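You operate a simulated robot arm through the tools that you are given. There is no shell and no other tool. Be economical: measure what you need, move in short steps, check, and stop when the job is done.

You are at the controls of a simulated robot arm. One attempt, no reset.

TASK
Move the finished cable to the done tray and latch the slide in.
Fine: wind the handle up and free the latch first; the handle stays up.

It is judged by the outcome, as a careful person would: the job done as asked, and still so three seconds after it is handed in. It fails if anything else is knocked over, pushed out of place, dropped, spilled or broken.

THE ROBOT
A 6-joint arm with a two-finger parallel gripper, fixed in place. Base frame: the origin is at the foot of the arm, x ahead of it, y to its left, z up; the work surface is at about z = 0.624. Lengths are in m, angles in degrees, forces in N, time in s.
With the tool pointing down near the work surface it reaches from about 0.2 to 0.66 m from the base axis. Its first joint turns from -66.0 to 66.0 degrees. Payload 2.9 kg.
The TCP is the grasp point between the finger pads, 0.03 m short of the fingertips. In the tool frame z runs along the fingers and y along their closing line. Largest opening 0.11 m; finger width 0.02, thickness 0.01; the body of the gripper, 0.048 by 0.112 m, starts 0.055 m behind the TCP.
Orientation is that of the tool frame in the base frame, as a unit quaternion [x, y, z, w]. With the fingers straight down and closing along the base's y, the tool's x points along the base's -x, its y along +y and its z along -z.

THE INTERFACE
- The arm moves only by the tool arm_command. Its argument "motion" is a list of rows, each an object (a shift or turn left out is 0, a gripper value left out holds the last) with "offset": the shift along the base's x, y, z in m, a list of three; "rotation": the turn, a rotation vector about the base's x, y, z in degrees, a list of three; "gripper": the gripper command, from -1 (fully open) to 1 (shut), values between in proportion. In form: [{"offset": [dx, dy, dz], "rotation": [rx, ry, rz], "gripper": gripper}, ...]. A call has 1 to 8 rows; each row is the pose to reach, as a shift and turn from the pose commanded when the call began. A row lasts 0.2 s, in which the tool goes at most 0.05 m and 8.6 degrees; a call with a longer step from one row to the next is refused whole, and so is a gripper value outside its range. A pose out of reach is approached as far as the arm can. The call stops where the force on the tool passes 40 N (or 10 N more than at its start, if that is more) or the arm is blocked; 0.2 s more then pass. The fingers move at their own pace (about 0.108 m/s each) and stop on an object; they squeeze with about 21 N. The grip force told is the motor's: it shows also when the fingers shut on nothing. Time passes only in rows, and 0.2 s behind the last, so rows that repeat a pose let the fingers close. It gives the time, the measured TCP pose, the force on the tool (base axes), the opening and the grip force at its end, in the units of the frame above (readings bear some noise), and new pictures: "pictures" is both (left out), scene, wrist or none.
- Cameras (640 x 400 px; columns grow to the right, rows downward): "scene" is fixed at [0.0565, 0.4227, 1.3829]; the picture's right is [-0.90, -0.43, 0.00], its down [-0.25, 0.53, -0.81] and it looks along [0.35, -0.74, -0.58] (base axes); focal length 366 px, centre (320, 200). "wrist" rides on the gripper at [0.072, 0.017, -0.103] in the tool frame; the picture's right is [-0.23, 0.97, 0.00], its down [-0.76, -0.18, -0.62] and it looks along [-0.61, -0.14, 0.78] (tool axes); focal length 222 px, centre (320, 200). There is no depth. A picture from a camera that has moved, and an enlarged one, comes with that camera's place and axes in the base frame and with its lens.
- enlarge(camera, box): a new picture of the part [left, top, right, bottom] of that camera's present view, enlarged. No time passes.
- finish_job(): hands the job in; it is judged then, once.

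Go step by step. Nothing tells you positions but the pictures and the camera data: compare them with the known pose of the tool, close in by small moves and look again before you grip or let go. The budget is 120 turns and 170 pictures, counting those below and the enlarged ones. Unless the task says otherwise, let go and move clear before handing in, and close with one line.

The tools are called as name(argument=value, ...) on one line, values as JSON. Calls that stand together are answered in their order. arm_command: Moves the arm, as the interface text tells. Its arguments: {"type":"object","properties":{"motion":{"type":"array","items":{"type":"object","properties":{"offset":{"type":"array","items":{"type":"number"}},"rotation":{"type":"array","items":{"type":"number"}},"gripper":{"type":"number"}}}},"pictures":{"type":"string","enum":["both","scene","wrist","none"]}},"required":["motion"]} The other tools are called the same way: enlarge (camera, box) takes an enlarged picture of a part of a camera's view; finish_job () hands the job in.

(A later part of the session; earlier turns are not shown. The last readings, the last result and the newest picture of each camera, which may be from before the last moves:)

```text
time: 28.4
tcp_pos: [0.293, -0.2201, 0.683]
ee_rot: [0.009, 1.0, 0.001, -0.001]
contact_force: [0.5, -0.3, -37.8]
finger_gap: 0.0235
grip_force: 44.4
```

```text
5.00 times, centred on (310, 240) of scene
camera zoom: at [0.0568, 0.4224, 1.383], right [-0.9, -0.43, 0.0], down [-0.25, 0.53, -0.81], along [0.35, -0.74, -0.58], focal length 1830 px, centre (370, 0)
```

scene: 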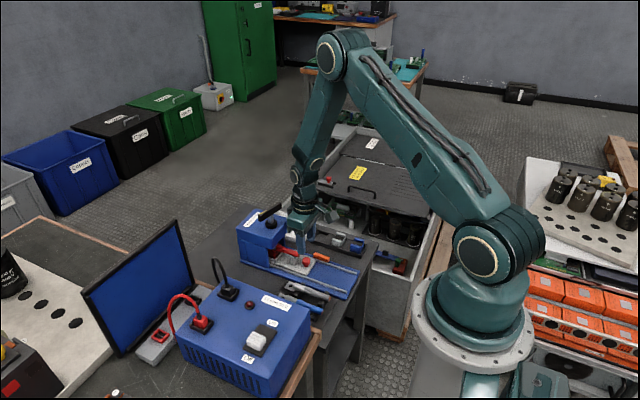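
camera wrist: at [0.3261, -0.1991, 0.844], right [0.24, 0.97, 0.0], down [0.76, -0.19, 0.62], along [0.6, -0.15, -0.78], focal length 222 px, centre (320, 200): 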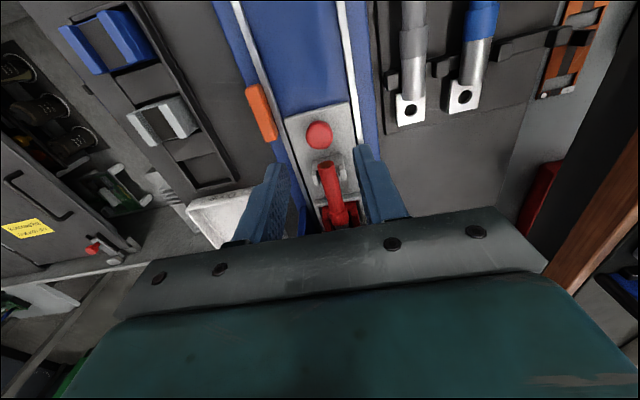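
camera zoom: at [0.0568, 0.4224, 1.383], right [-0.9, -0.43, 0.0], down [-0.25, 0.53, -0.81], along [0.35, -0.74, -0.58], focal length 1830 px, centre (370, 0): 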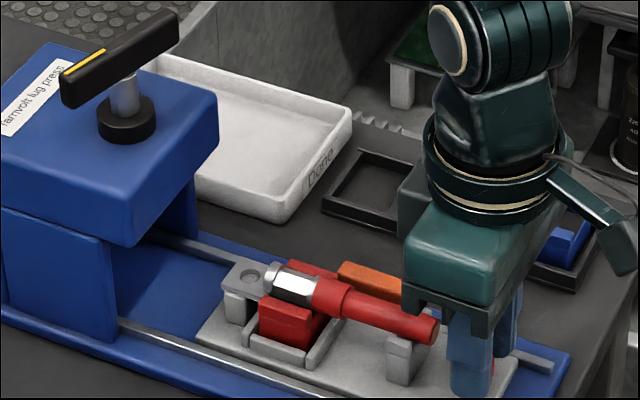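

The slide is out with the cable clear of the head. I'll release the knob, lift and look from above.

arm_command(motion=[{"offset": [0, 0, -0.0015]}, {"offset": [0, 0, -0.0015], "gripper": 0.2}, {"offset": [0, 0, -0.0015], "gripper": 0.2}, {"offset": [0, 0, 0.04], "gripper": 0.2}, {"offset": [0, 0, 0.09], "gripper": 0.2}, {"offset": [0.025, 0, 0.12], "gripper": 0.2}, {"offset": [0.05, 0, 0.15], "gripper": 0.2}])

enlarge(camera="scene", box=[250, 200, 370, 280])

enlarge(camera="wrist", box=[210, 60, 410, 210])

```text
time: 30.0
tcp_pos: [0.3426, -0.2202, 0.8331]
ee_rot: [0.008, 1.0, 0.001, -0.001]
contact_force: [-0.5, 0.4, 0.3]
finger_gap: 0.0444
grip_force: 0.0
camera wrist: at [0.27, -0.2005, 0.9366], right [0.24, 0.97, 0.0], down [0.76, -0.19, 0.62], along [0.6, -0.15, -0.78], focal length 222 px, centre (320, 200)
```

scene: 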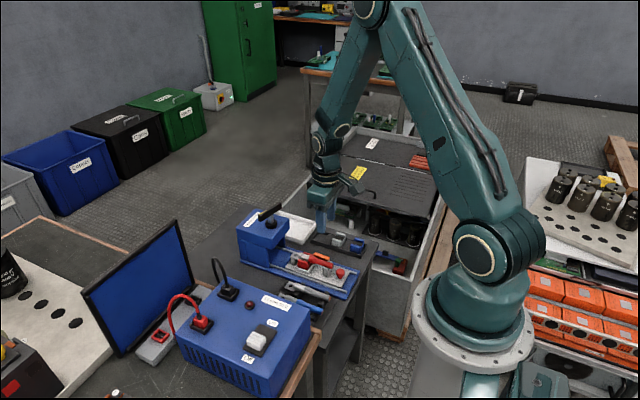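
wrist: 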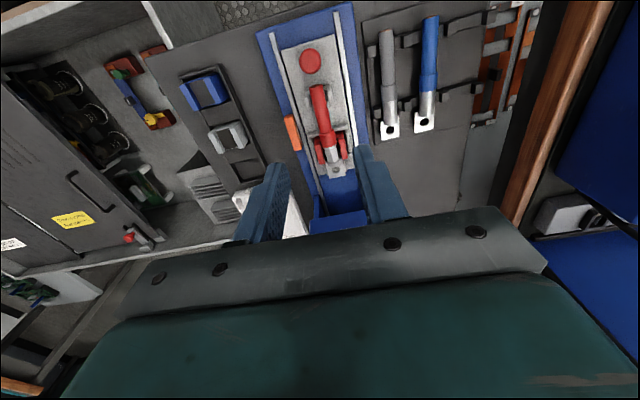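

```text
5.00 times, centred on (310, 240) of scene
camera zoom: at [0.0565, 0.4227, 1.3829], right [-0.9, -0.43, 0.0], down [-0.25, 0.53, -0.81], along [0.35, -0.74, -0.58], focal length 1830 px, centre (370, 0)
```

zoom: 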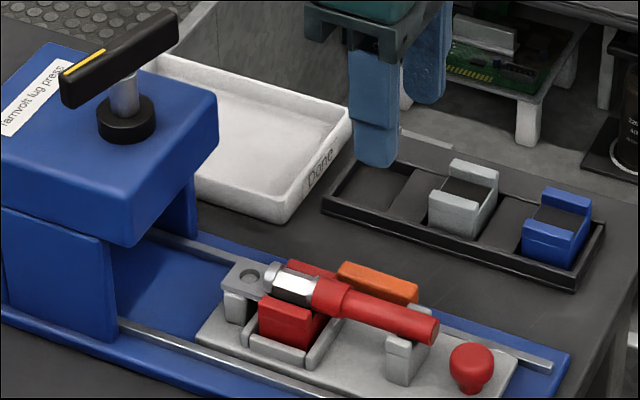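

```text
2.67 times, centred on (310, 135) of wrist
camera zoom: at [0.27, -0.2005, 0.9366], right [0.24, 0.97, 0.0], down [0.76, -0.19, 0.62], along [0.6, -0.15, -0.78], focal length 592 px, centre (347, 373)
```

zoom: 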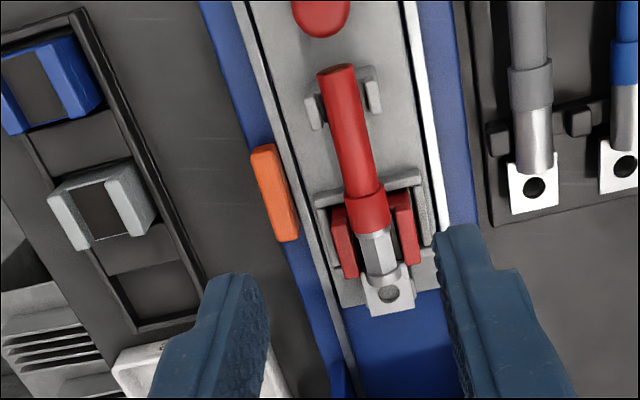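

The cable lies along x from about 0.318 (end) to 0.442 (lug tip), with a clear gripping gap at x of about 0.356 between the holder and the die nest. I'll go lower and check.

arm_command(motion=[{"offset": [0.007, 0, -0.045]}, {"offset": [0.0135, 0.0005, -0.09]}, {"offset": [0.0135, 0.0005, -0.113]}], pictures="none")

enlarge(camera="scene", box=[270, 220, 350, 275])

enlarge(camera="wrist", box=[210, 60, 410, 210])

```text
time: 30.8
tcp_pos: [0.357, -0.2186, 0.7189]
ee_rot: [0.009, 1.0, 0.0, 0.0]
contact_force: [-0.2, -0.5, 0.6]
finger_gap: 0.044
grip_force: 0.1
```

```text
7.27 times, centred on (310, 248) of scene
camera zoom: at [0.0565, 0.4227, 1.3829], right [-0.9, -0.43, 0.0], down [-0.25, 0.53, -0.81], along [0.35, -0.74, -0.58], focal length 2662 px, centre (393, -146)
```

zoom: 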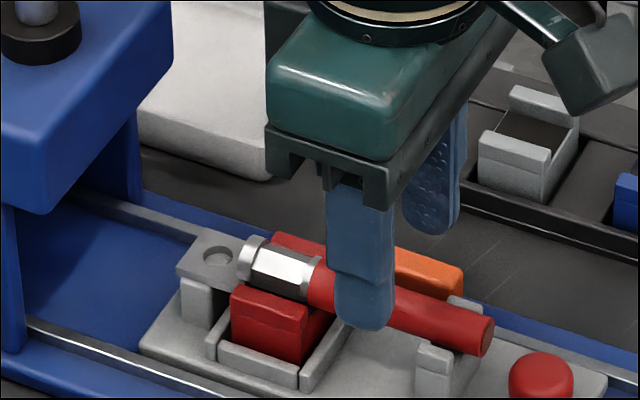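

```text
2.67 times, centred on (310, 135) of wrist
camera zoom: at [0.2844, -0.2001, 0.8223], right [0.24, 0.97, 0.0], down [0.76, -0.19, 0.62], along [0.6, -0.15, -0.78], focal length 592 px, centre (347, 373)
```

zoom: 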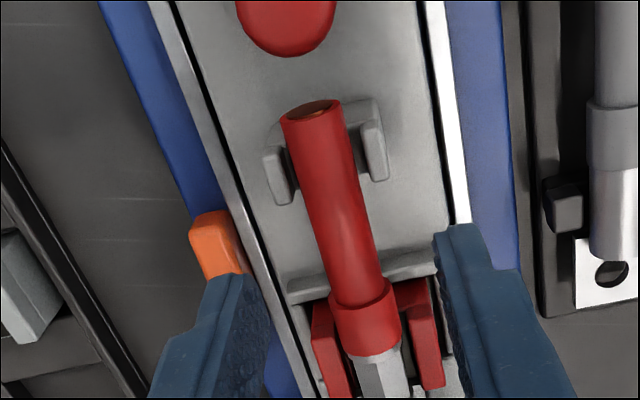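

Alignment looks right, so I'll descend to z 0.69 and close on the red sheath.

arm_command(motion=[{"offset": [0.001, -0.0005, -0.015]}, {"offset": [0.001, -0.0005, -0.029]}, {"offset": [0.001, -0.0005, -0.029], "gripper": 1}, {"offset": [0.001, -0.0005, -0.029], "gripper": 1}, {"offset": [0.001, -0.0005, -0.029], "gripper": 1}], pictures="none")

enlarge(camera="scene", box=[270, 220, 350, 275])

```text
time: 32.0
tcp_pos: [0.3576, -0.2205, 0.6907]
ee_rot: [0.008, 1.0, 0.0, 0.0]
contact_force: [0.4, 0.9, 1.4]
finger_gap: 0.015
grip_force: 20.6
```

```text
7.27 times, centred on (310, 248) of scene
camera zoom: at [0.0565, 0.4227, 1.3829], right [-0.9, -0.43, 0.0], down [-0.25, 0.53, -0.81], along [0.35, -0.74, -0.58], focal length 2662 px, centre (393, -146)
```

zoom: 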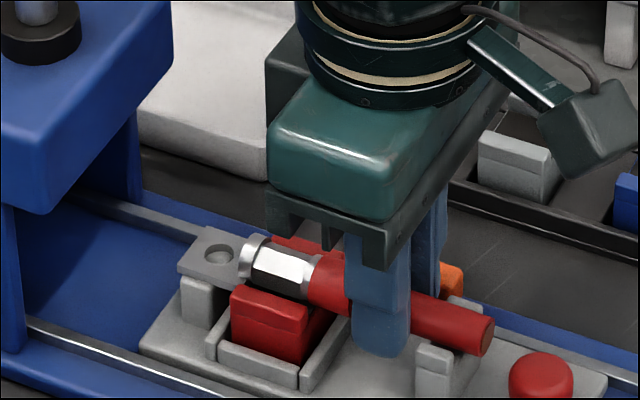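

The sheath is gripped (15 mm). I'll lift slowly and check.

arm_command(motion=[{"offset": [0, 0, 0.005]}, {"offset": [0, 0, 0.015]}, {"offset": [0, 0, 0.03]}, {"offset": [0, 0, 0.05]}], pictures="wrist")

enlarge(camera="scene", box=[250, 190, 370, 280])

```text
time: 33.0
tcp_pos: [0.3573, -0.2203, 0.7395]
ee_rot: [0.009, 1.0, 0.0, 0.0]
contact_force: [0.2, 0.0, -0.3]
finger_gap: 0.0
grip_force: 20.9
camera wrist: at [0.2848, -0.201, 0.8442], right [0.24, 0.97, 0.0], down [0.76, -0.19, 0.62], along [0.6, -0.15, -0.78], focal length 222 px, centre (320, 200)
```

wrist: 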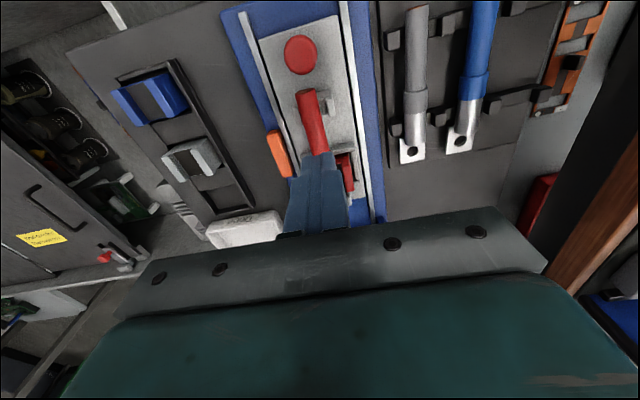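

```text
4.44 times, centred on (310, 235) of scene
camera zoom: at [0.0565, 0.4227, 1.3829], right [-0.9, -0.43, 0.0], down [-0.25, 0.53, -0.81], along [0.35, -0.74, -0.58], focal length 1627 px, centre (364, 44)
```

zoom: 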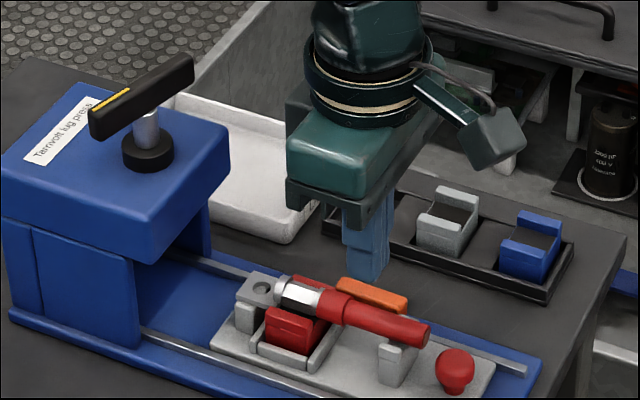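

The cable slipped out of the fingers and stayed in its seat. I'll regrip deeper and lift in tiny steps while reading the force.

arm_command(motion=[{"gripper": 0.2}, {"offset": [0, -0.0005, 0], "gripper": 0.2}, {"offset": [0.0005, -0.0005, -0.03], "gripper": 0.2}, {"offset": [0.0005, -0.0005, -0.0555], "gripper": 0.2}, {"offset": [0.0005, -0.0005, -0.0555], "gripper": 1}, {"offset": [0.0005, -0.0005, -0.0555], "gripper": 1}, {"offset": [0.0005, -0.0005, -0.0555], "gripper": 1}, {"offset": [0.0005, -0.0005, -0.0555], "gripper": 1}], pictures="wrist")

enlarge(camera="wrist", box=[210, 40, 410, 190])

```text
time: 34.8
tcp_pos: [0.3578, -0.2209, 0.6861]
ee_rot: [0.008, 1.0, 0.0, 0.0]
contact_force: [0.9, -0.5, 0.2]
finger_gap: 0.0147
grip_force: 20.9
camera wrist: at [0.2855, -0.2014, 0.789], right [0.24, 0.97, 0.0], down [0.76, -0.19, 0.62], along [0.6, -0.15, -0.78], focal length 222 px, centre (320, 200)
```

wrist: 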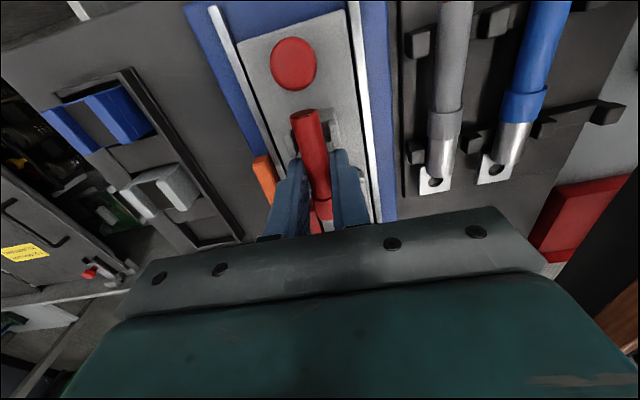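

```text
2.67 times, centred on (310, 115) of wrist
camera zoom: at [0.2855, -0.2014, 0.789], right [0.24, 0.97, 0.0], down [0.76, -0.19, 0.62], along [0.6, -0.15, -0.78], focal length 592 px, centre (347, 427)
```

zoom: 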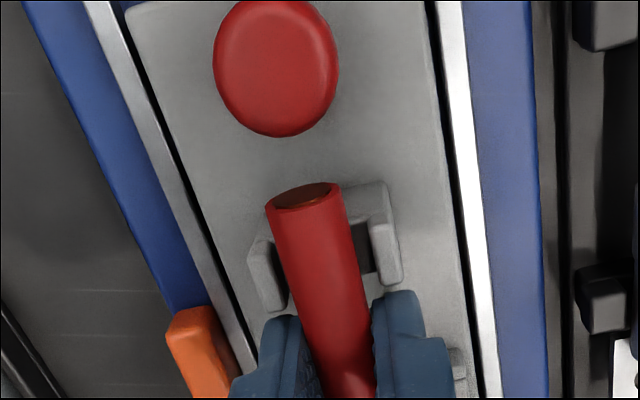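

Gripped again. I'll lift only 3 mm and read the force.

arm_command(motion=[{"offset": [0, 0, 0.0015]}, {"offset": [0, 0, 0.003]}], pictures="none")

enlarge(camera="scene", box=[270, 220, 350, 275])

```text
time: 35.4
tcp_pos: [0.3588, -0.2219, 0.6888]
ee_rot: [0.008, 1.0, 0.0, 0.0]
contact_force: [-0.7, -0.6, -0.9]
finger_gap: 0.0147
grip_force: 21.5
```

```text
7.27 times, centred on (310, 248) of scene
camera zoom: at [0.0565, 0.4227, 1.3829], right [-0.9, -0.43, 0.0], down [-0.25, 0.53, -0.81], along [0.35, -0.74, -0.58], focal length 2662 px, centre (393, -146)
```

zoom: 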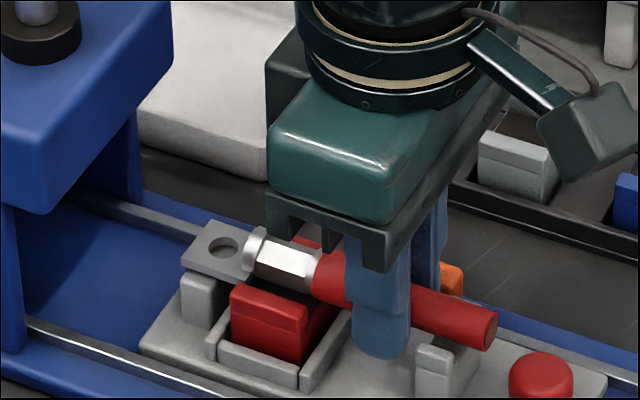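

It is lifting with almost no force. I'll continue slowly.

arm_command(motion=[{"offset": [0, 0, 0.002]}, {"offset": [0, 0, 0.004]}, {"offset": [0, 0, 0.006]}, {"offset": [0, 0, 0.008]}], pictures="none")

enlarge(camera="scene", box=[270, 220, 350, 275])

```text
time: 36.4
tcp_pos: [0.3572, -0.2205, 0.6965]
ee_rot: [0.009, 1.0, 0.0, 0.0]
contact_force: [-0.3, 0.7, -1.6]
finger_gap: 0.0147
grip_force: 20.9
```

```text
7.27 times, centred on (310, 248) of scene
camera zoom: at [0.0565, 0.4227, 1.3829], right [-0.9, -0.43, 0.0], down [-0.25, 0.53, -0.81], along [0.35, -0.74, -0.58], focal length 2662 px, centre (393, -146)
```

zoom: 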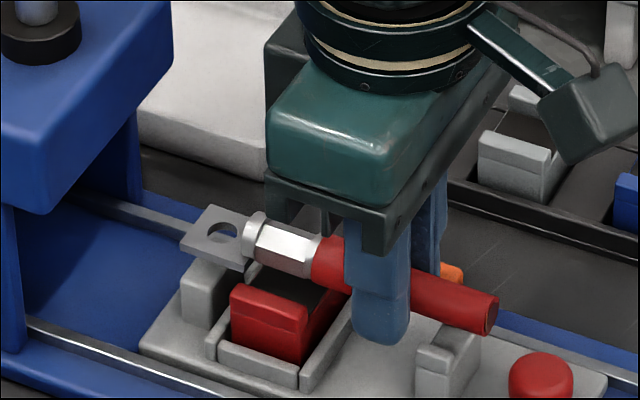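

The cable is held well and clear of the nest. I'll lift gently to about z 0.80.

arm_command(motion=[{"offset": [0, 0, 0.006]}, {"offset": [0, 0, 0.015]}, {"offset": [0, 0, 0.027]}, {"offset": [0, 0, 0.04]}, {"offset": [0, 0, 0.055]}, {"offset": [0, 0, 0.07]}, {"offset": [0, 0, 0.085]}, {"offset": [0, 0, 0.095]}])

enlarge(camera="scene", box=[250, 190, 370, 280])

```text
time: 38.2
tcp_pos: [0.3581, -0.2211, 0.7929]
ee_rot: [0.008, 1.0, -0.001, -0.001]
contact_force: [-0.3, -0.4, -0.3]
finger_gap: 0.0148
grip_force: 20.5
camera wrist: at [0.2858, -0.2015, 0.8951], right [0.24, 0.97, 0.0], down [0.76, -0.19, 0.62], along [0.6, -0.15, -0.78], focal length 222 px, centre (320, 200)
```

scene: 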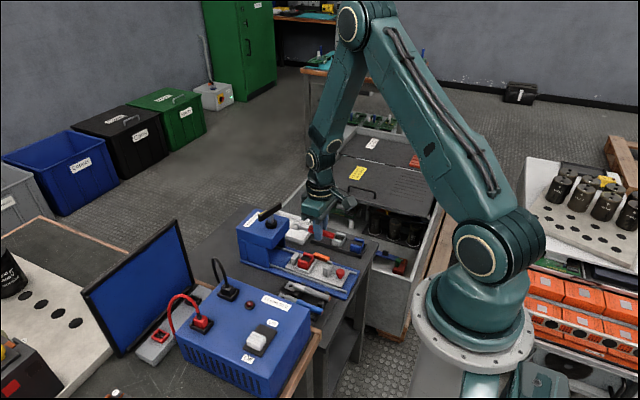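
wrist: 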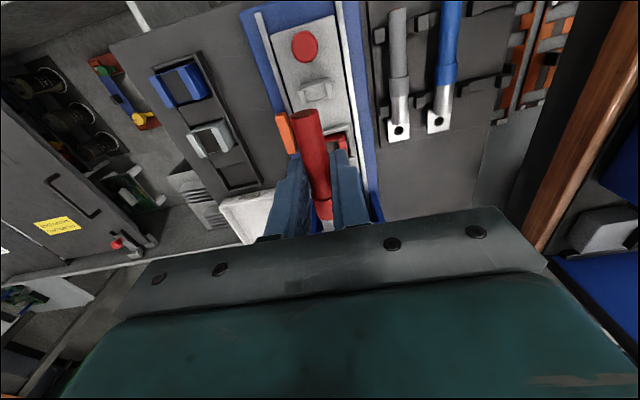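

```text
4.44 times, centred on (310, 235) of scene
camera zoom: at [0.0565, 0.4227, 1.3829], right [-0.9, -0.43, 0.0], down [-0.25, 0.53, -0.81], along [0.35, -0.74, -0.58], focal length 1627 px, centre (364, 44)
```

zoom: 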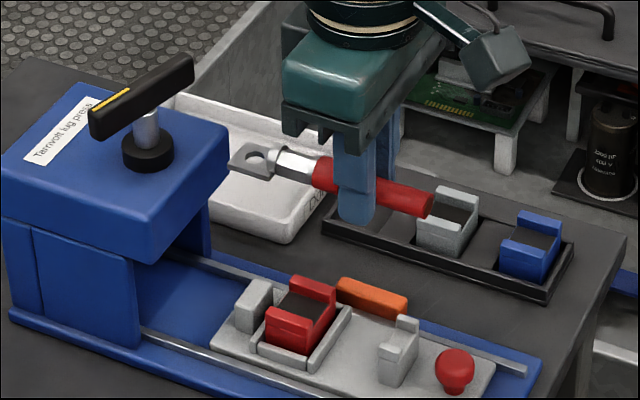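

The cable is firmly held. I'll go sideways to y of about -0.358 first, keeping away from the handle, then forward to the tray.

arm_command(motion=[{"offset": [0, -0.01, 0.005]}, {"offset": [0, -0.03, 0.01]}, {"offset": [0, -0.05, 0.01]}, {"offset": [0, -0.07, 0.01]}, {"offset": [0, -0.09, 0.01]}, {"offset": [0, -0.11, 0.01]}, {"offset": [0, -0.128, 0.01]}, {"offset": [0, -0.137, 0.01]}], pictures="scene")

arm_command(motion=[{"offset": [0.01, 0, 0]}, {"offset": [0.03, 0, 0], "rotation": [0, 0, 3]}, {"offset": [0.05, 0, 0], "rotation": [0, 0, 6]}, {"offset": [0.07, 0, 0], "rotation": [0, 0, 9]}, {"offset": [0.09, 0, 0], "rotation": [0, 0, 12]}, {"offset": [0.11, 0, 0], "rotation": [0, 0, 15]}, {"offset": [0.13, 0, 0], "rotation": [0, 0, 18]}, {"offset": [0.146, 0, 0], "rotation": [0, 0, 20]}])

enlarge(camera="scene", box=[230, 170, 350, 260])

```text
time: 40.0
tcp_pos: [0.3581, -0.3587, 0.8006]
ee_rot: [0.009, 1.0, 0.0, 0.0]
contact_force: [-0.4, 0.0, -0.4]
finger_gap: 0.0147
grip_force: 21.3
```

scene: 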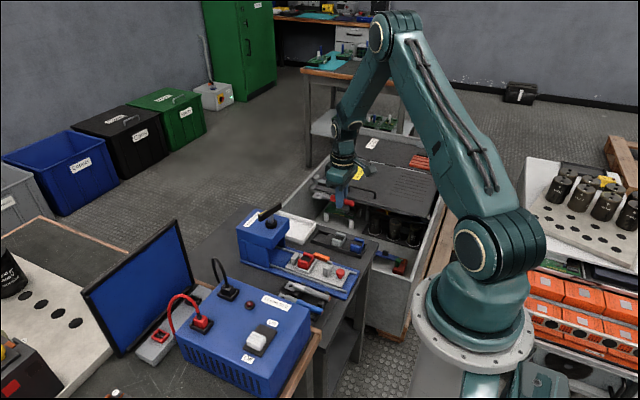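

```text
time: 41.8
tcp_pos: [0.5056, -0.3576, 0.8003]
ee_rot: [-0.166, 0.986, 0.0, 0.0]
contact_force: [0.6, 0.6, -0.9]
finger_gap: 0.0149
grip_force: 20.8
camera wrist: at [0.4311, -0.3645, 0.9043], right [-0.1, 0.99, 0.0], down [0.78, 0.08, 0.62], along [0.62, 0.07, -0.78], focal length 222 px, centre (320, 200)
```

scene: 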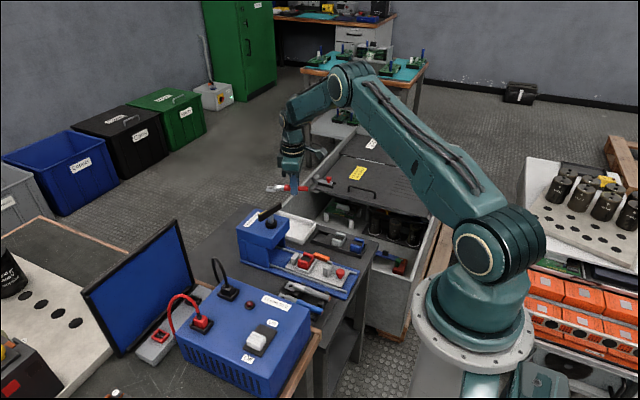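
wrist: 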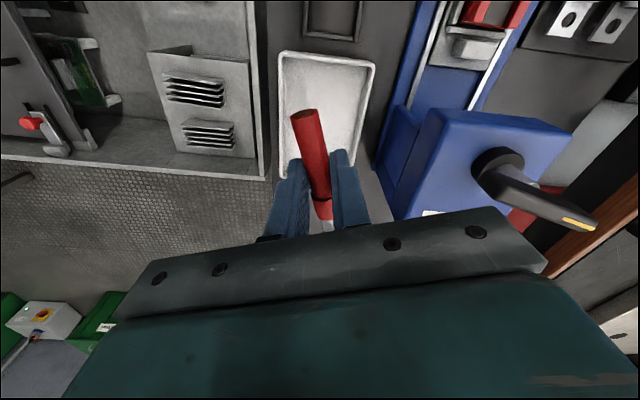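

```text
4.44 times, centred on (290, 215) of scene
camera zoom: at [0.0565, 0.4227, 1.3829], right [-0.9, -0.43, 0.0], down [-0.25, 0.53, -0.81], along [0.35, -0.74, -0.58], focal length 1627 px, centre (453, 133)
```

zoom: 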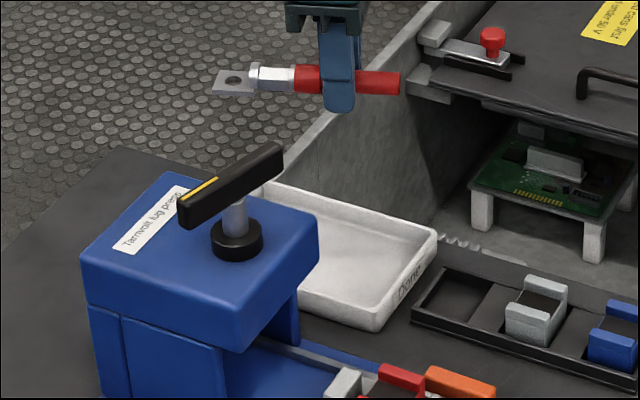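

The cable is above the tray (tray about x 0.456–0.60, y -0.306…-0.397). I'll trim the pose so the cable sits diagonally inside it and descend part way.

arm_command(motion=[{"offset": [0.001, -0.001, -0.01], "rotation": [0, 0, 2]}, {"offset": [0.0025, -0.0025, -0.03], "rotation": [0, 0, 4]}, {"offset": [0.0025, -0.0025, -0.05], "rotation": [0, 0, 4]}, {"offset": [0.0025, -0.0025, -0.07], "rotation": [0, 0, 4]}, {"offset": [0.0025, -0.0025, -0.09], "rotation": [0, 0, 4]}, {"offset": [0.0025, -0.0025, -0.1], "rotation": [0, 0, 4]}], pictures="wrist")

enlarge(camera="scene", box=[250, 190, 350, 260])

enlarge(camera="wrist", box=[210, 50, 440, 220])

```text
time: 43.2
tcp_pos: [0.5063, -0.3602, 0.7016]
ee_rot: [-0.2, 0.98, 0.0, -0.001]
contact_force: [0.1, 0.8, -1.5]
finger_gap: 0.0148
grip_force: 20.9
camera wrist: at [0.433, -0.3718, 0.8048], right [-0.17, 0.99, 0.0], down [0.77, 0.13, 0.62], along [0.61, 0.11, -0.78], focal length 222 px, centre (320, 200)
```

wrist: 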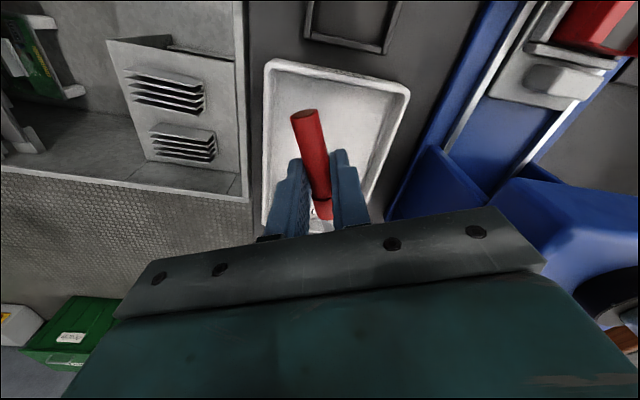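

```text
5.71 times, centred on (300, 225) of scene
camera zoom: at [0.0565, 0.4227, 1.3829], right [-0.9, -0.43, 0.0], down [-0.25, 0.53, -0.81], along [0.35, -0.74, -0.58], focal length 2091 px, centre (434, 57)
```

zoom: 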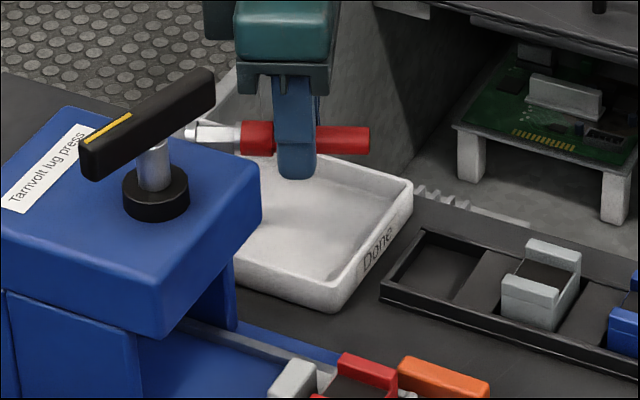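

```text
2.35 times, centred on (325, 135) of wrist
camera zoom: at [0.433, -0.3718, 0.8048], right [-0.17, 0.99, 0.0], down [0.77, 0.13, 0.62], along [0.61, 0.11, -0.78], focal length 523 px, centre (308, 353)
```

zoom: 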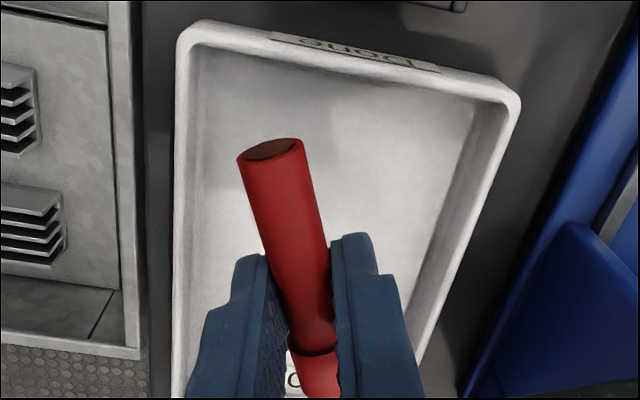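

Aligned inside the tray outline. I'll go down gently until the tips are just above the tray floor.

arm_command(motion=[{"offset": [0.001, 0, -0.01]}, {"offset": [0.001, 0, -0.02]}, {"offset": [0.001, 0, -0.03]}, {"offset": [0.001, 0, -0.036]}, {"offset": [0.001, 0, -0.04]}], pictures="none")

enlarge(camera="scene", box=[250, 190, 350, 260])

enlarge(camera="wrist", box=[210, 50, 440, 220])

```text
time: 44.4
tcp_pos: [0.5064, -0.3599, 0.6624]
ee_rot: [-0.199, 0.98, 0.0, 0.0]
contact_force: [-0.5, -0.1, -1.2]
finger_gap: 0.0152
grip_force: 21.4
```

```text
5.71 times, centred on (300, 225) of scene
camera zoom: at [0.0565, 0.4227, 1.3829], right [-0.9, -0.43, 0.0], down [-0.25, 0.53, -0.81], along [0.35, -0.74, -0.58], focal length 2091 px, centre (434, 57)
```

zoom: 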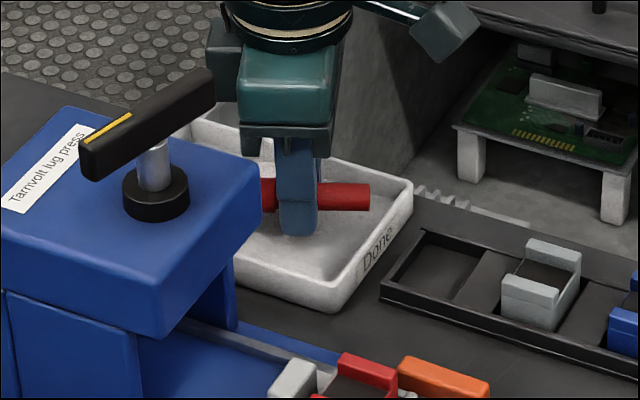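

```text
2.35 times, centred on (325, 135) of wrist
camera zoom: at [0.4338, -0.372, 0.7647], right [-0.17, 0.99, 0.0], down [0.77, 0.13, 0.62], along [0.61, 0.11, -0.78], focal length 523 px, centre (308, 353)
```

zoom: 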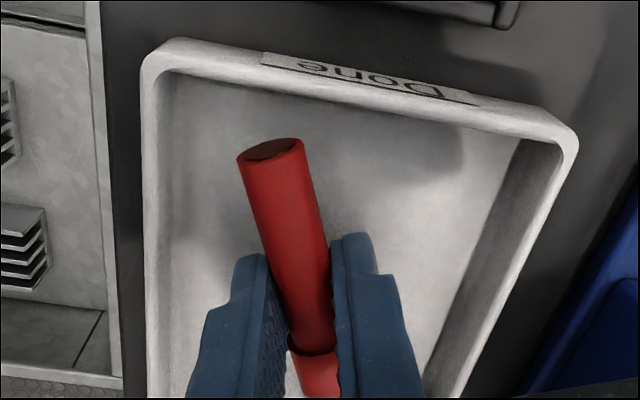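

I'll nudge 3 mm toward the front wall and creep down to find the floor.

arm_command(motion=[{"offset": [-0.003, -0.001, 0]}, {"offset": [-0.003, -0.001, -0.002]}, {"offset": [-0.003, -0.001, -0.004]}], pictures="none")

```text
time: 45.2
tcp_pos: [0.5039, -0.3607, 0.6566]
ee_rot: [-0.199, 0.98, 0.0, 0.0]
contact_force: [0.3, -0.1, -1.2]
finger_gap: 0.0149
grip_force: 21.3
```

arm_command(motion=[{"offset": [0, 0, -0.001]}, {"offset": [0, 0, -0.002]}], pictures="none")

enlarge(camera="scene", box=[270, 205, 330, 245])

```text
time: 45.8
tcp_pos: [0.5044, -0.3616, 0.6567]
ee_rot: [-0.199, 0.98, -0.001, 0.0]
contact_force: [-0.5, -0.7, -2.0]
finger_gap: 0.0148
grip_force: 21.4
```

```text
10.00 times, centred on (300, 225) of scene
camera zoom: at [0.0565, 0.4227, 1.3829], right [-0.9, -0.43, 0.0], down [-0.25, 0.53, -0.81], along [0.35, -0.74, -0.58], focal length 3660 px, centre (520, -50)
```

zoom: 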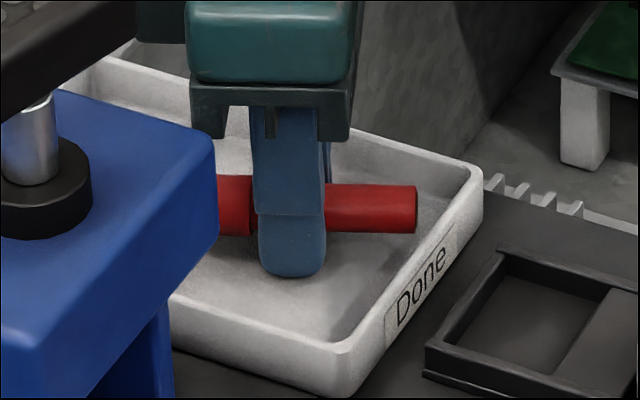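

arm_command(motion=[{"offset": [0, 0, -0.001]}, {"offset": [0, 0, -0.002]}], pictures="none")

```text
time: 46.4
tcp_pos: [0.5047, -0.3618, 0.6553]
ee_rot: [-0.2, 0.98, 0.0, 0.0]
contact_force: [-4.1, 2.5, 11.1]
finger_gap: 0.0148
grip_force: 21.1
```

The floor is reached. I'll back off 1 mm and open slowly just enough to release.

arm_command(motion=[{"offset": [0, 0, 0.001]}, {"offset": [0, 0, 0.001], "gripper": 0.7}, {"offset": [0, 0, 0.001], "gripper": 0.62}, {"offset": [0, 0, 0.001], "gripper": 0.56}, {"offset": [0, 0, 0.001], "gripper": 0.56}, {"offset": [0, 0, 0.001], "gripper": 0.56}], pictures="wrist")

enlarge(camera="scene", box=[270, 205, 330, 245])

```text
time: 47.8
tcp_pos: [0.5053, -0.3611, 0.655]
ee_rot: [-0.199, 0.98, -0.001, 0.0]
contact_force: [2.2, -2.2, 5.5]
finger_gap: 0.0228
grip_force: 0.0
camera wrist: at [0.4313, -0.3731, 0.7582], right [-0.17, 0.99, 0.0], down [0.77, 0.13, 0.62], along [0.61, 0.11, -0.78], focal length 222 px, centre (320, 200)
```

wrist: 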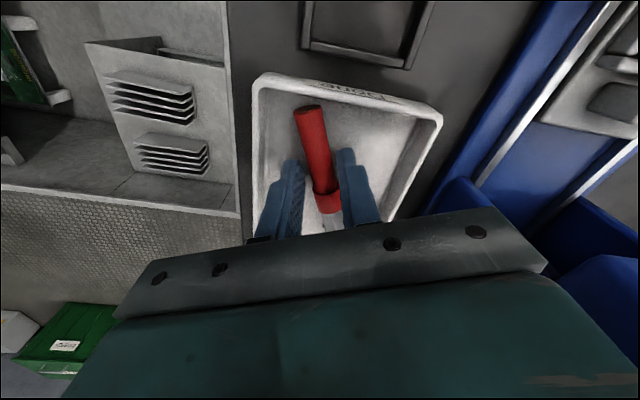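

```text
10.00 times, centred on (300, 225) of scene
camera zoom: at [0.0564, 0.4227, 1.3829], right [-0.9, -0.43, 0.0], down [-0.25, 0.53, -0.81], along [0.35, -0.74, -0.58], focal length 3660 px, centre (520, -50)
```

zoom: 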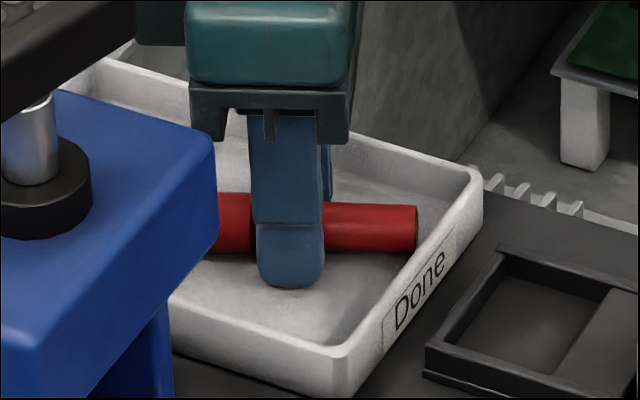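

The cable is resting in the tray. I'll lift straight up to check it.

arm_command(motion=[{"offset": [0, 0, 0.01]}, {"offset": [0, 0, 0.03]}, {"offset": [0, 0, 0.07]}, {"offset": [0, 0, 0.11]}, {"offset": [-0.04, 0, 0.15]}, {"offset": [-0.09, 0, 0.17]}])

enlarge(camera="wrist", box=[230, 60, 430, 220])

enlarge(camera="scene", box=[230, 190, 370, 290])

```text
refused: row 5 steps farther than a row can; nothing moved
```

```text
2.50 times, centred on (330, 140) of wrist
camera zoom: at [0.4313, -0.3731, 0.7582], right [-0.17, 0.99, 0.0], down [0.77, 0.13, 0.62], along [0.61, 0.11, -0.78], focal length 555 px, centre (295, 350)
```

zoom: 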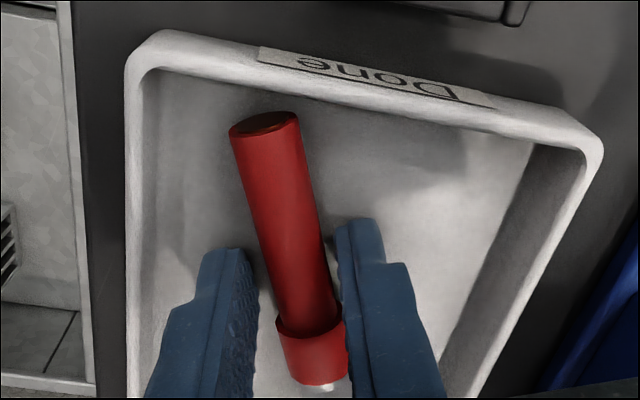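

```text
4.00 times, centred on (300, 240) of scene
camera zoom: at [0.0564, 0.4227, 1.3829], right [-0.9, -0.43, 0.0], down [-0.25, 0.53, -0.81], along [0.35, -0.74, -0.58], focal length 1464 px, centre (400, 40)
```

zoom: 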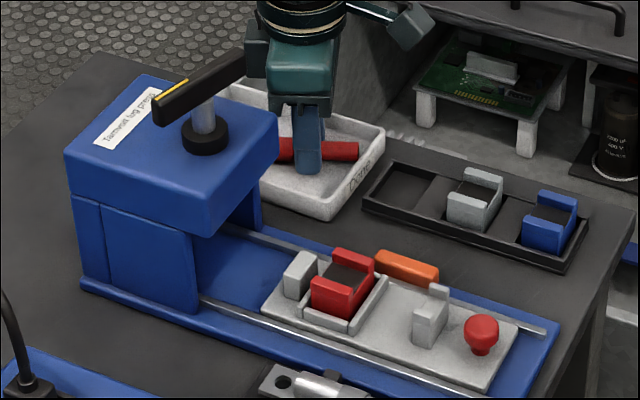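

arm_command(motion=[{"offset": [0, 0, 0.01]}, {"offset": [0, 0, 0.03]}, {"offset": [0, 0, 0.07]}, {"offset": [0, 0, 0.11]}, {"offset": [-0.02, 0, 0.15]}, {"offset": [-0.05, 0, 0.17]}, {"offset": [-0.09, 0, 0.17]}])

enlarge(camera="wrist", box=[230, 60, 430, 220])

enlarge(camera="scene", box=[230, 190, 370, 290])

```text
time: 49.4
tcp_pos: [0.4134, -0.3624, 0.8256]
ee_rot: [-0.199, 0.98, -0.001, 0.0]
contact_force: [0.0, 0.1, 0.8]
finger_gap: 0.0242
grip_force: 0.0
camera wrist: at [0.3404, -0.3733, 0.9287], right [-0.17, 0.99, 0.0], down [0.77, 0.13, 0.62], along [0.61, 0.11, -0.78], focal length 222 px, centre (320, 200)
```

scene: 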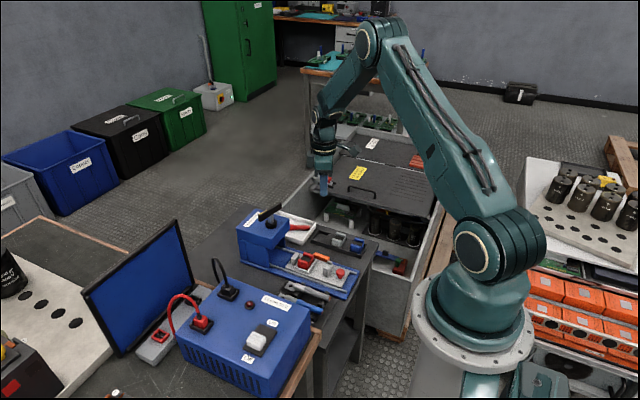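
wrist: 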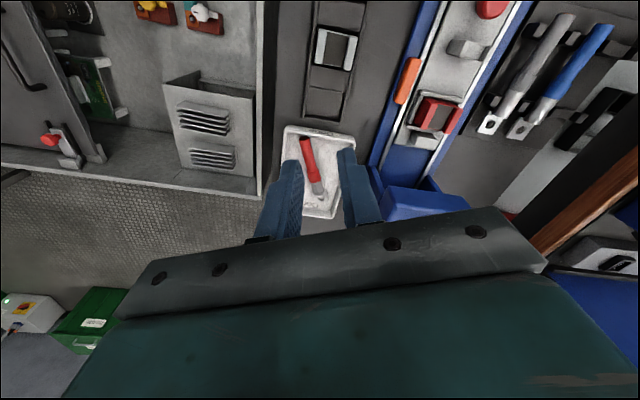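

```text
2.50 times, centred on (330, 140) of wrist
camera zoom: at [0.3404, -0.3733, 0.9287], right [-0.17, 0.99, 0.0], down [0.77, 0.13, 0.62], along [0.61, 0.11, -0.78], focal length 555 px, centre (295, 350)
```

zoom: 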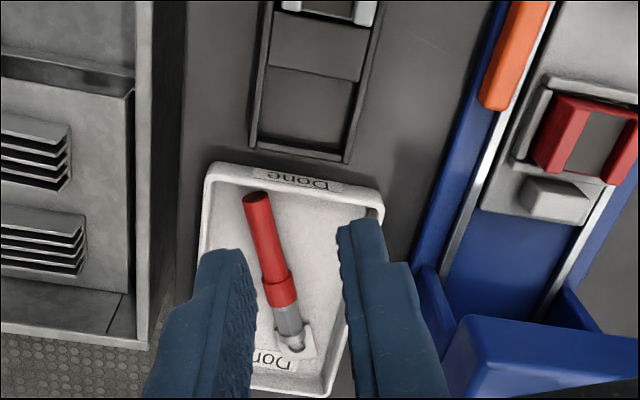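

```text
4.00 times, centred on (300, 240) of scene
camera zoom: at [0.0565, 0.4227, 1.3829], right [-0.9, -0.43, 0.0], down [-0.25, 0.53, -0.81], along [0.35, -0.74, -0.58], focal length 1464 px, centre (400, 40)
```

zoom: 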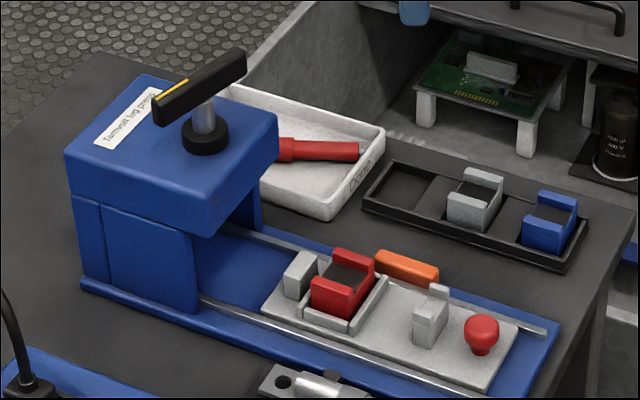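

The cable lies fully inside the tray. I'll now return to the slide knob at about (0.293, -0.220).

arm_command(motion=[{"offset": [-0.02, 0.024, 0], "rotation": [0, 0, -4], "gripper": 0.2}, {"offset": [-0.04, 0.048, 0], "rotation": [0, 0, -8]}, {"offset": [-0.06, 0.072, 0], "rotation": [0, 0, -12]}, {"offset": [-0.08, 0.096, 0], "rotation": [0, 0, -16]}, {"offset": [-0.1, 0.12, 0], "rotation": [0, 0, -20]}, {"offset": [-0.12, 0.142, 0], "rotation": [0, 0, -23]}, {"offset": [-0.12, 0.142, -0.045], "rotation": [0, 0, -23]}, {"offset": [-0.12, 0.142, -0.085], "rotation": [0, 0, -23]}], pictures="wrist")

enlarge(camera="scene", box=[270, 210, 370, 280])

```text
time: 51.2
tcp_pos: [0.2943, -0.2205, 0.7404]
ee_rot: [0.001, 1.0, 0.0, 0.0]
contact_force: [-0.1, -0.5, 0.2]
finger_gap: 0.0441
grip_force: 0.0
camera wrist: at [0.2222, -0.2008, 0.8434], right [0.23, 0.97, 0.0], down [0.76, -0.18, 0.62], along [0.61, -0.14, -0.78], focal length 222 px, centre (320, 200)
```

wrist: 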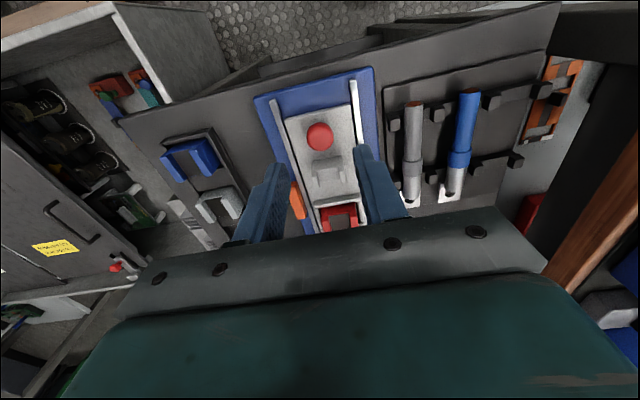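

```text
5.71 times, centred on (320, 245) of scene
camera zoom: at [0.0565, 0.4227, 1.3829], right [-0.9, -0.43, 0.0], down [-0.25, 0.53, -0.81], along [0.35, -0.74, -0.58], focal length 2091 px, centre (320, -57)
```

zoom: 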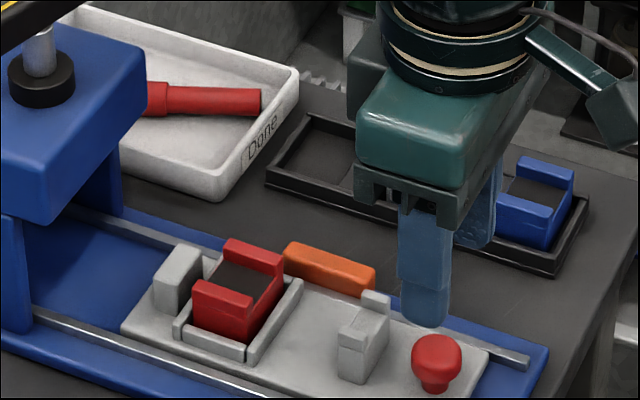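

The knob is aligned, so I'll descend and grip.

arm_command(motion=[{"offset": [0, 0, -0.03]}, {"offset": [0, 0, -0.0585]}, {"offset": [0, 0, -0.0585], "gripper": 1}, {"offset": [0, 0, -0.0585], "gripper": 1}, {"offset": [0, 0, -0.0585], "gripper": 1}], pictures="none")

arm_command(motion=[{"offset": [0.005, 0, 0]}, {"offset": [0.012, 0, 0]}, {"offset": [0.02, 0, 0]}, {"offset": [0.03, 0, 0]}], pictures="none")

enlarge(camera="scene", box=[270, 210, 370, 280])

```text
time: 52.4
tcp_pos: [0.2946, -0.2195, 0.6816]
ee_rot: [0.0, 1.0, -0.001, 0.0]
contact_force: [-1.5, -9.4, -1.0]
finger_gap: 0.0237
grip_force: 45.2
```

```text
time: 53.4
tcp_pos: [0.3247, -0.2199, 0.6804]
ee_rot: [0.001, 1.0, 0.0, 0.0]
contact_force: [-1.7, -10.9, -9.4]
finger_gap: 0.0232
grip_force: 44.8
```

```text
5.71 times, centred on (320, 245) of scene
camera zoom: at [0.0565, 0.4224, 1.383], right [-0.9, -0.43, 0.0], down [-0.25, 0.53, -0.81], along [0.35, -0.74, -0.58], focal length 2091 px, centre (320, -57)
```

zoom: 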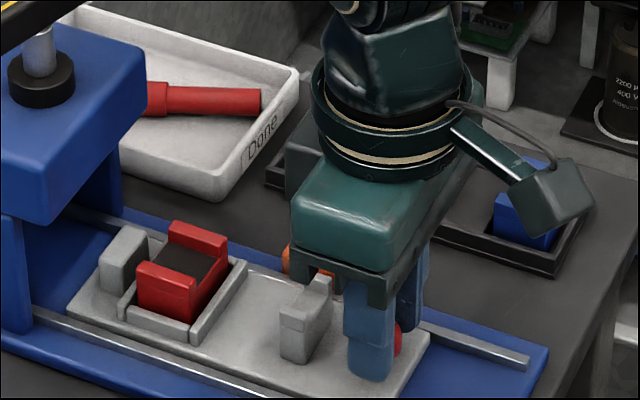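

The slide follows. I'll push on toward its home position (TCP x of about 0.395).

arm_command(motion=[{"offset": [0.012, -0.001, -0.0005]}, {"offset": [0.024, -0.001, -0.0005]}, {"offset": [0.036, -0.001, -0.0005]}, {"offset": [0.048, -0.001, -0.0005]}, {"offset": [0.058, -0.001, -0.0005]}, {"offset": [0.065, -0.001, -0.0005]}, {"offset": [0.069, -0.001, -0.0005]}], pictures="none")

enlarge(camera="scene", box=[250, 200, 370, 280])

```text
time: 55.0
tcp_pos: [0.3933, -0.2218, 0.6814]
ee_rot: [0.001, 1.0, 0.0, 0.0]
contact_force: [-1.2, 3.8, 11.3]
finger_gap: 0.0237
grip_force: 45.1
```

```text
5.00 times, centred on (310, 240) of scene
camera zoom: at [0.0563, 0.4228, 1.3829], right [-0.9, -0.43, 0.0], down [-0.25, 0.53, -0.81], along [0.35, -0.74, -0.58], focal length 1830 px, centre (370, 0)
```

zoom: 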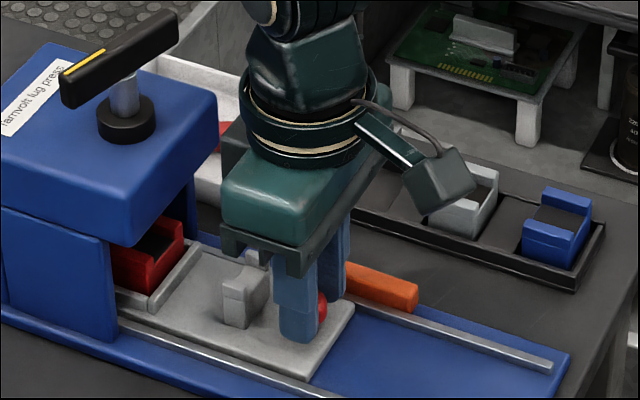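

Close to home. I'll creep forward until the stop is felt.

arm_command(motion=[{"offset": [0.001, 0, 0]}, {"offset": [0.0025, 0, 0]}, {"offset": [0.004, 0, 0]}], pictures="none")

enlarge(camera="scene", box=[250, 200, 370, 280])

```text
time: 55.8
tcp_pos: [0.3961, -0.2198, 0.6811]
ee_rot: [0.001, 1.0, 0.002, 0.0]
contact_force: [-9.1, 7.4, 19.5]
finger_gap: 0.0233
grip_force: 45.3
```

```text
5.00 times, centred on (310, 240) of scene
camera zoom: at [0.056, 0.423, 1.3828], right [-0.9, -0.43, 0.0], down [-0.25, 0.53, -0.81], along [0.35, -0.74, -0.58], focal length 1830 px, centre (370, 0)
```

zoom: 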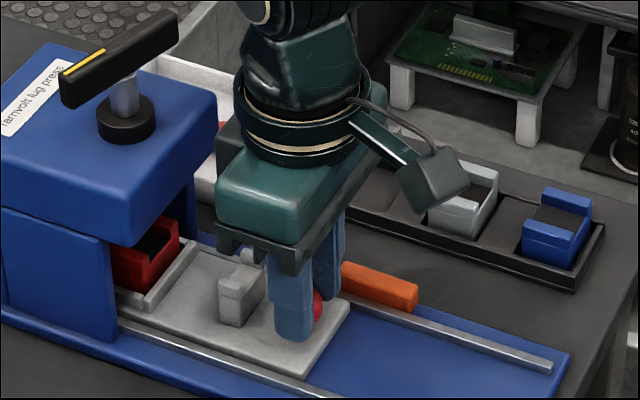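

The force builds up, so the stop is reached. I'll press one more millimetre to be sure, then release and lift.

arm_command(motion=[{"offset": [0.0005, 0, 0.001]}, {"offset": [0.001, 0, 0.001]}], pictures="none")

arm_command(motion=[{"gripper": 0.2}, {"gripper": 0.2}, {"offset": [0, 0, 0.04]}, {"offset": [0, 0, 0.07]}], pictures="wrist")

enlarge(camera="scene", box=[250, 200, 370, 280])

enlarge(camera="wrist", box=[220, 60, 420, 210])

```text
time: 56.4
tcp_pos: [0.3964, -0.22, 0.6812]
ee_rot: [0.0, 1.0, 0.0, -0.003]
contact_force: [-15.1, 7.9, 9.0]
finger_gap: 0.0237
grip_force: 45.0
```

```text
time: 57.4
tcp_pos: [0.3979, -0.2203, 0.7519]
ee_rot: [0.0, 1.0, 0.0, 0.0]
contact_force: [-0.1, 0.3, -0.9]
finger_gap: 0.0442
grip_force: 0.2
camera wrist: at [0.3256, -0.2026, 0.8552], right [0.23, 0.97, 0.0], down [0.76, -0.18, 0.62], along [0.61, -0.14, -0.78], focal length 222 px, centre (320, 200)
```

wrist: 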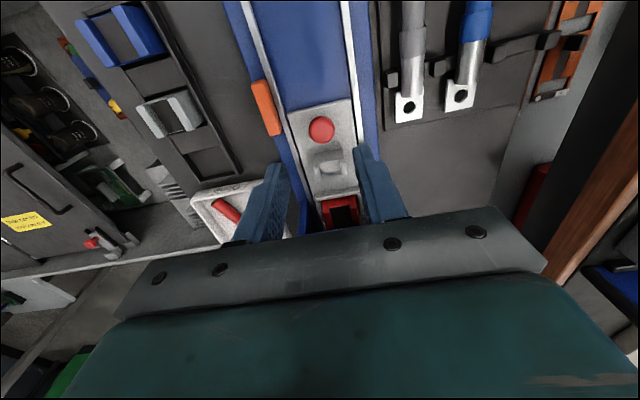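

```text
5.00 times, centred on (310, 240) of scene
camera zoom: at [0.0565, 0.4227, 1.3829], right [-0.9, -0.43, 0.0], down [-0.25, 0.53, -0.81], along [0.35, -0.74, -0.58], focal length 1830 px, centre (370, 0)
```

zoom: 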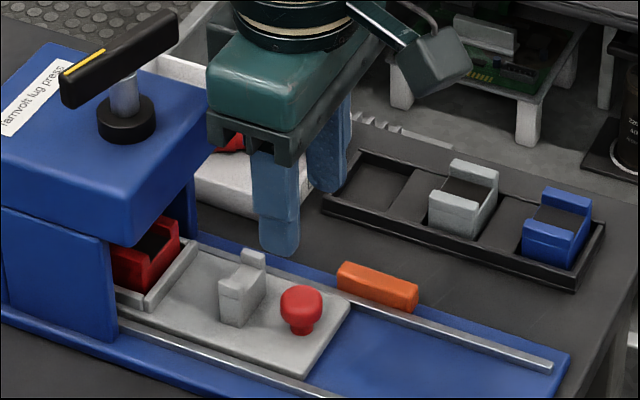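

```text
2.67 times, centred on (320, 135) of wrist
camera zoom: at [0.3256, -0.2026, 0.8552], right [0.23, 0.97, 0.0], down [0.76, -0.18, 0.62], along [0.61, -0.14, -0.78], focal length 592 px, centre (320, 373)
```

zoom: 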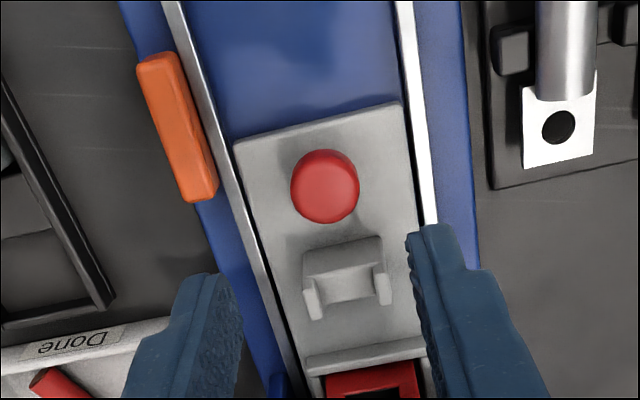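

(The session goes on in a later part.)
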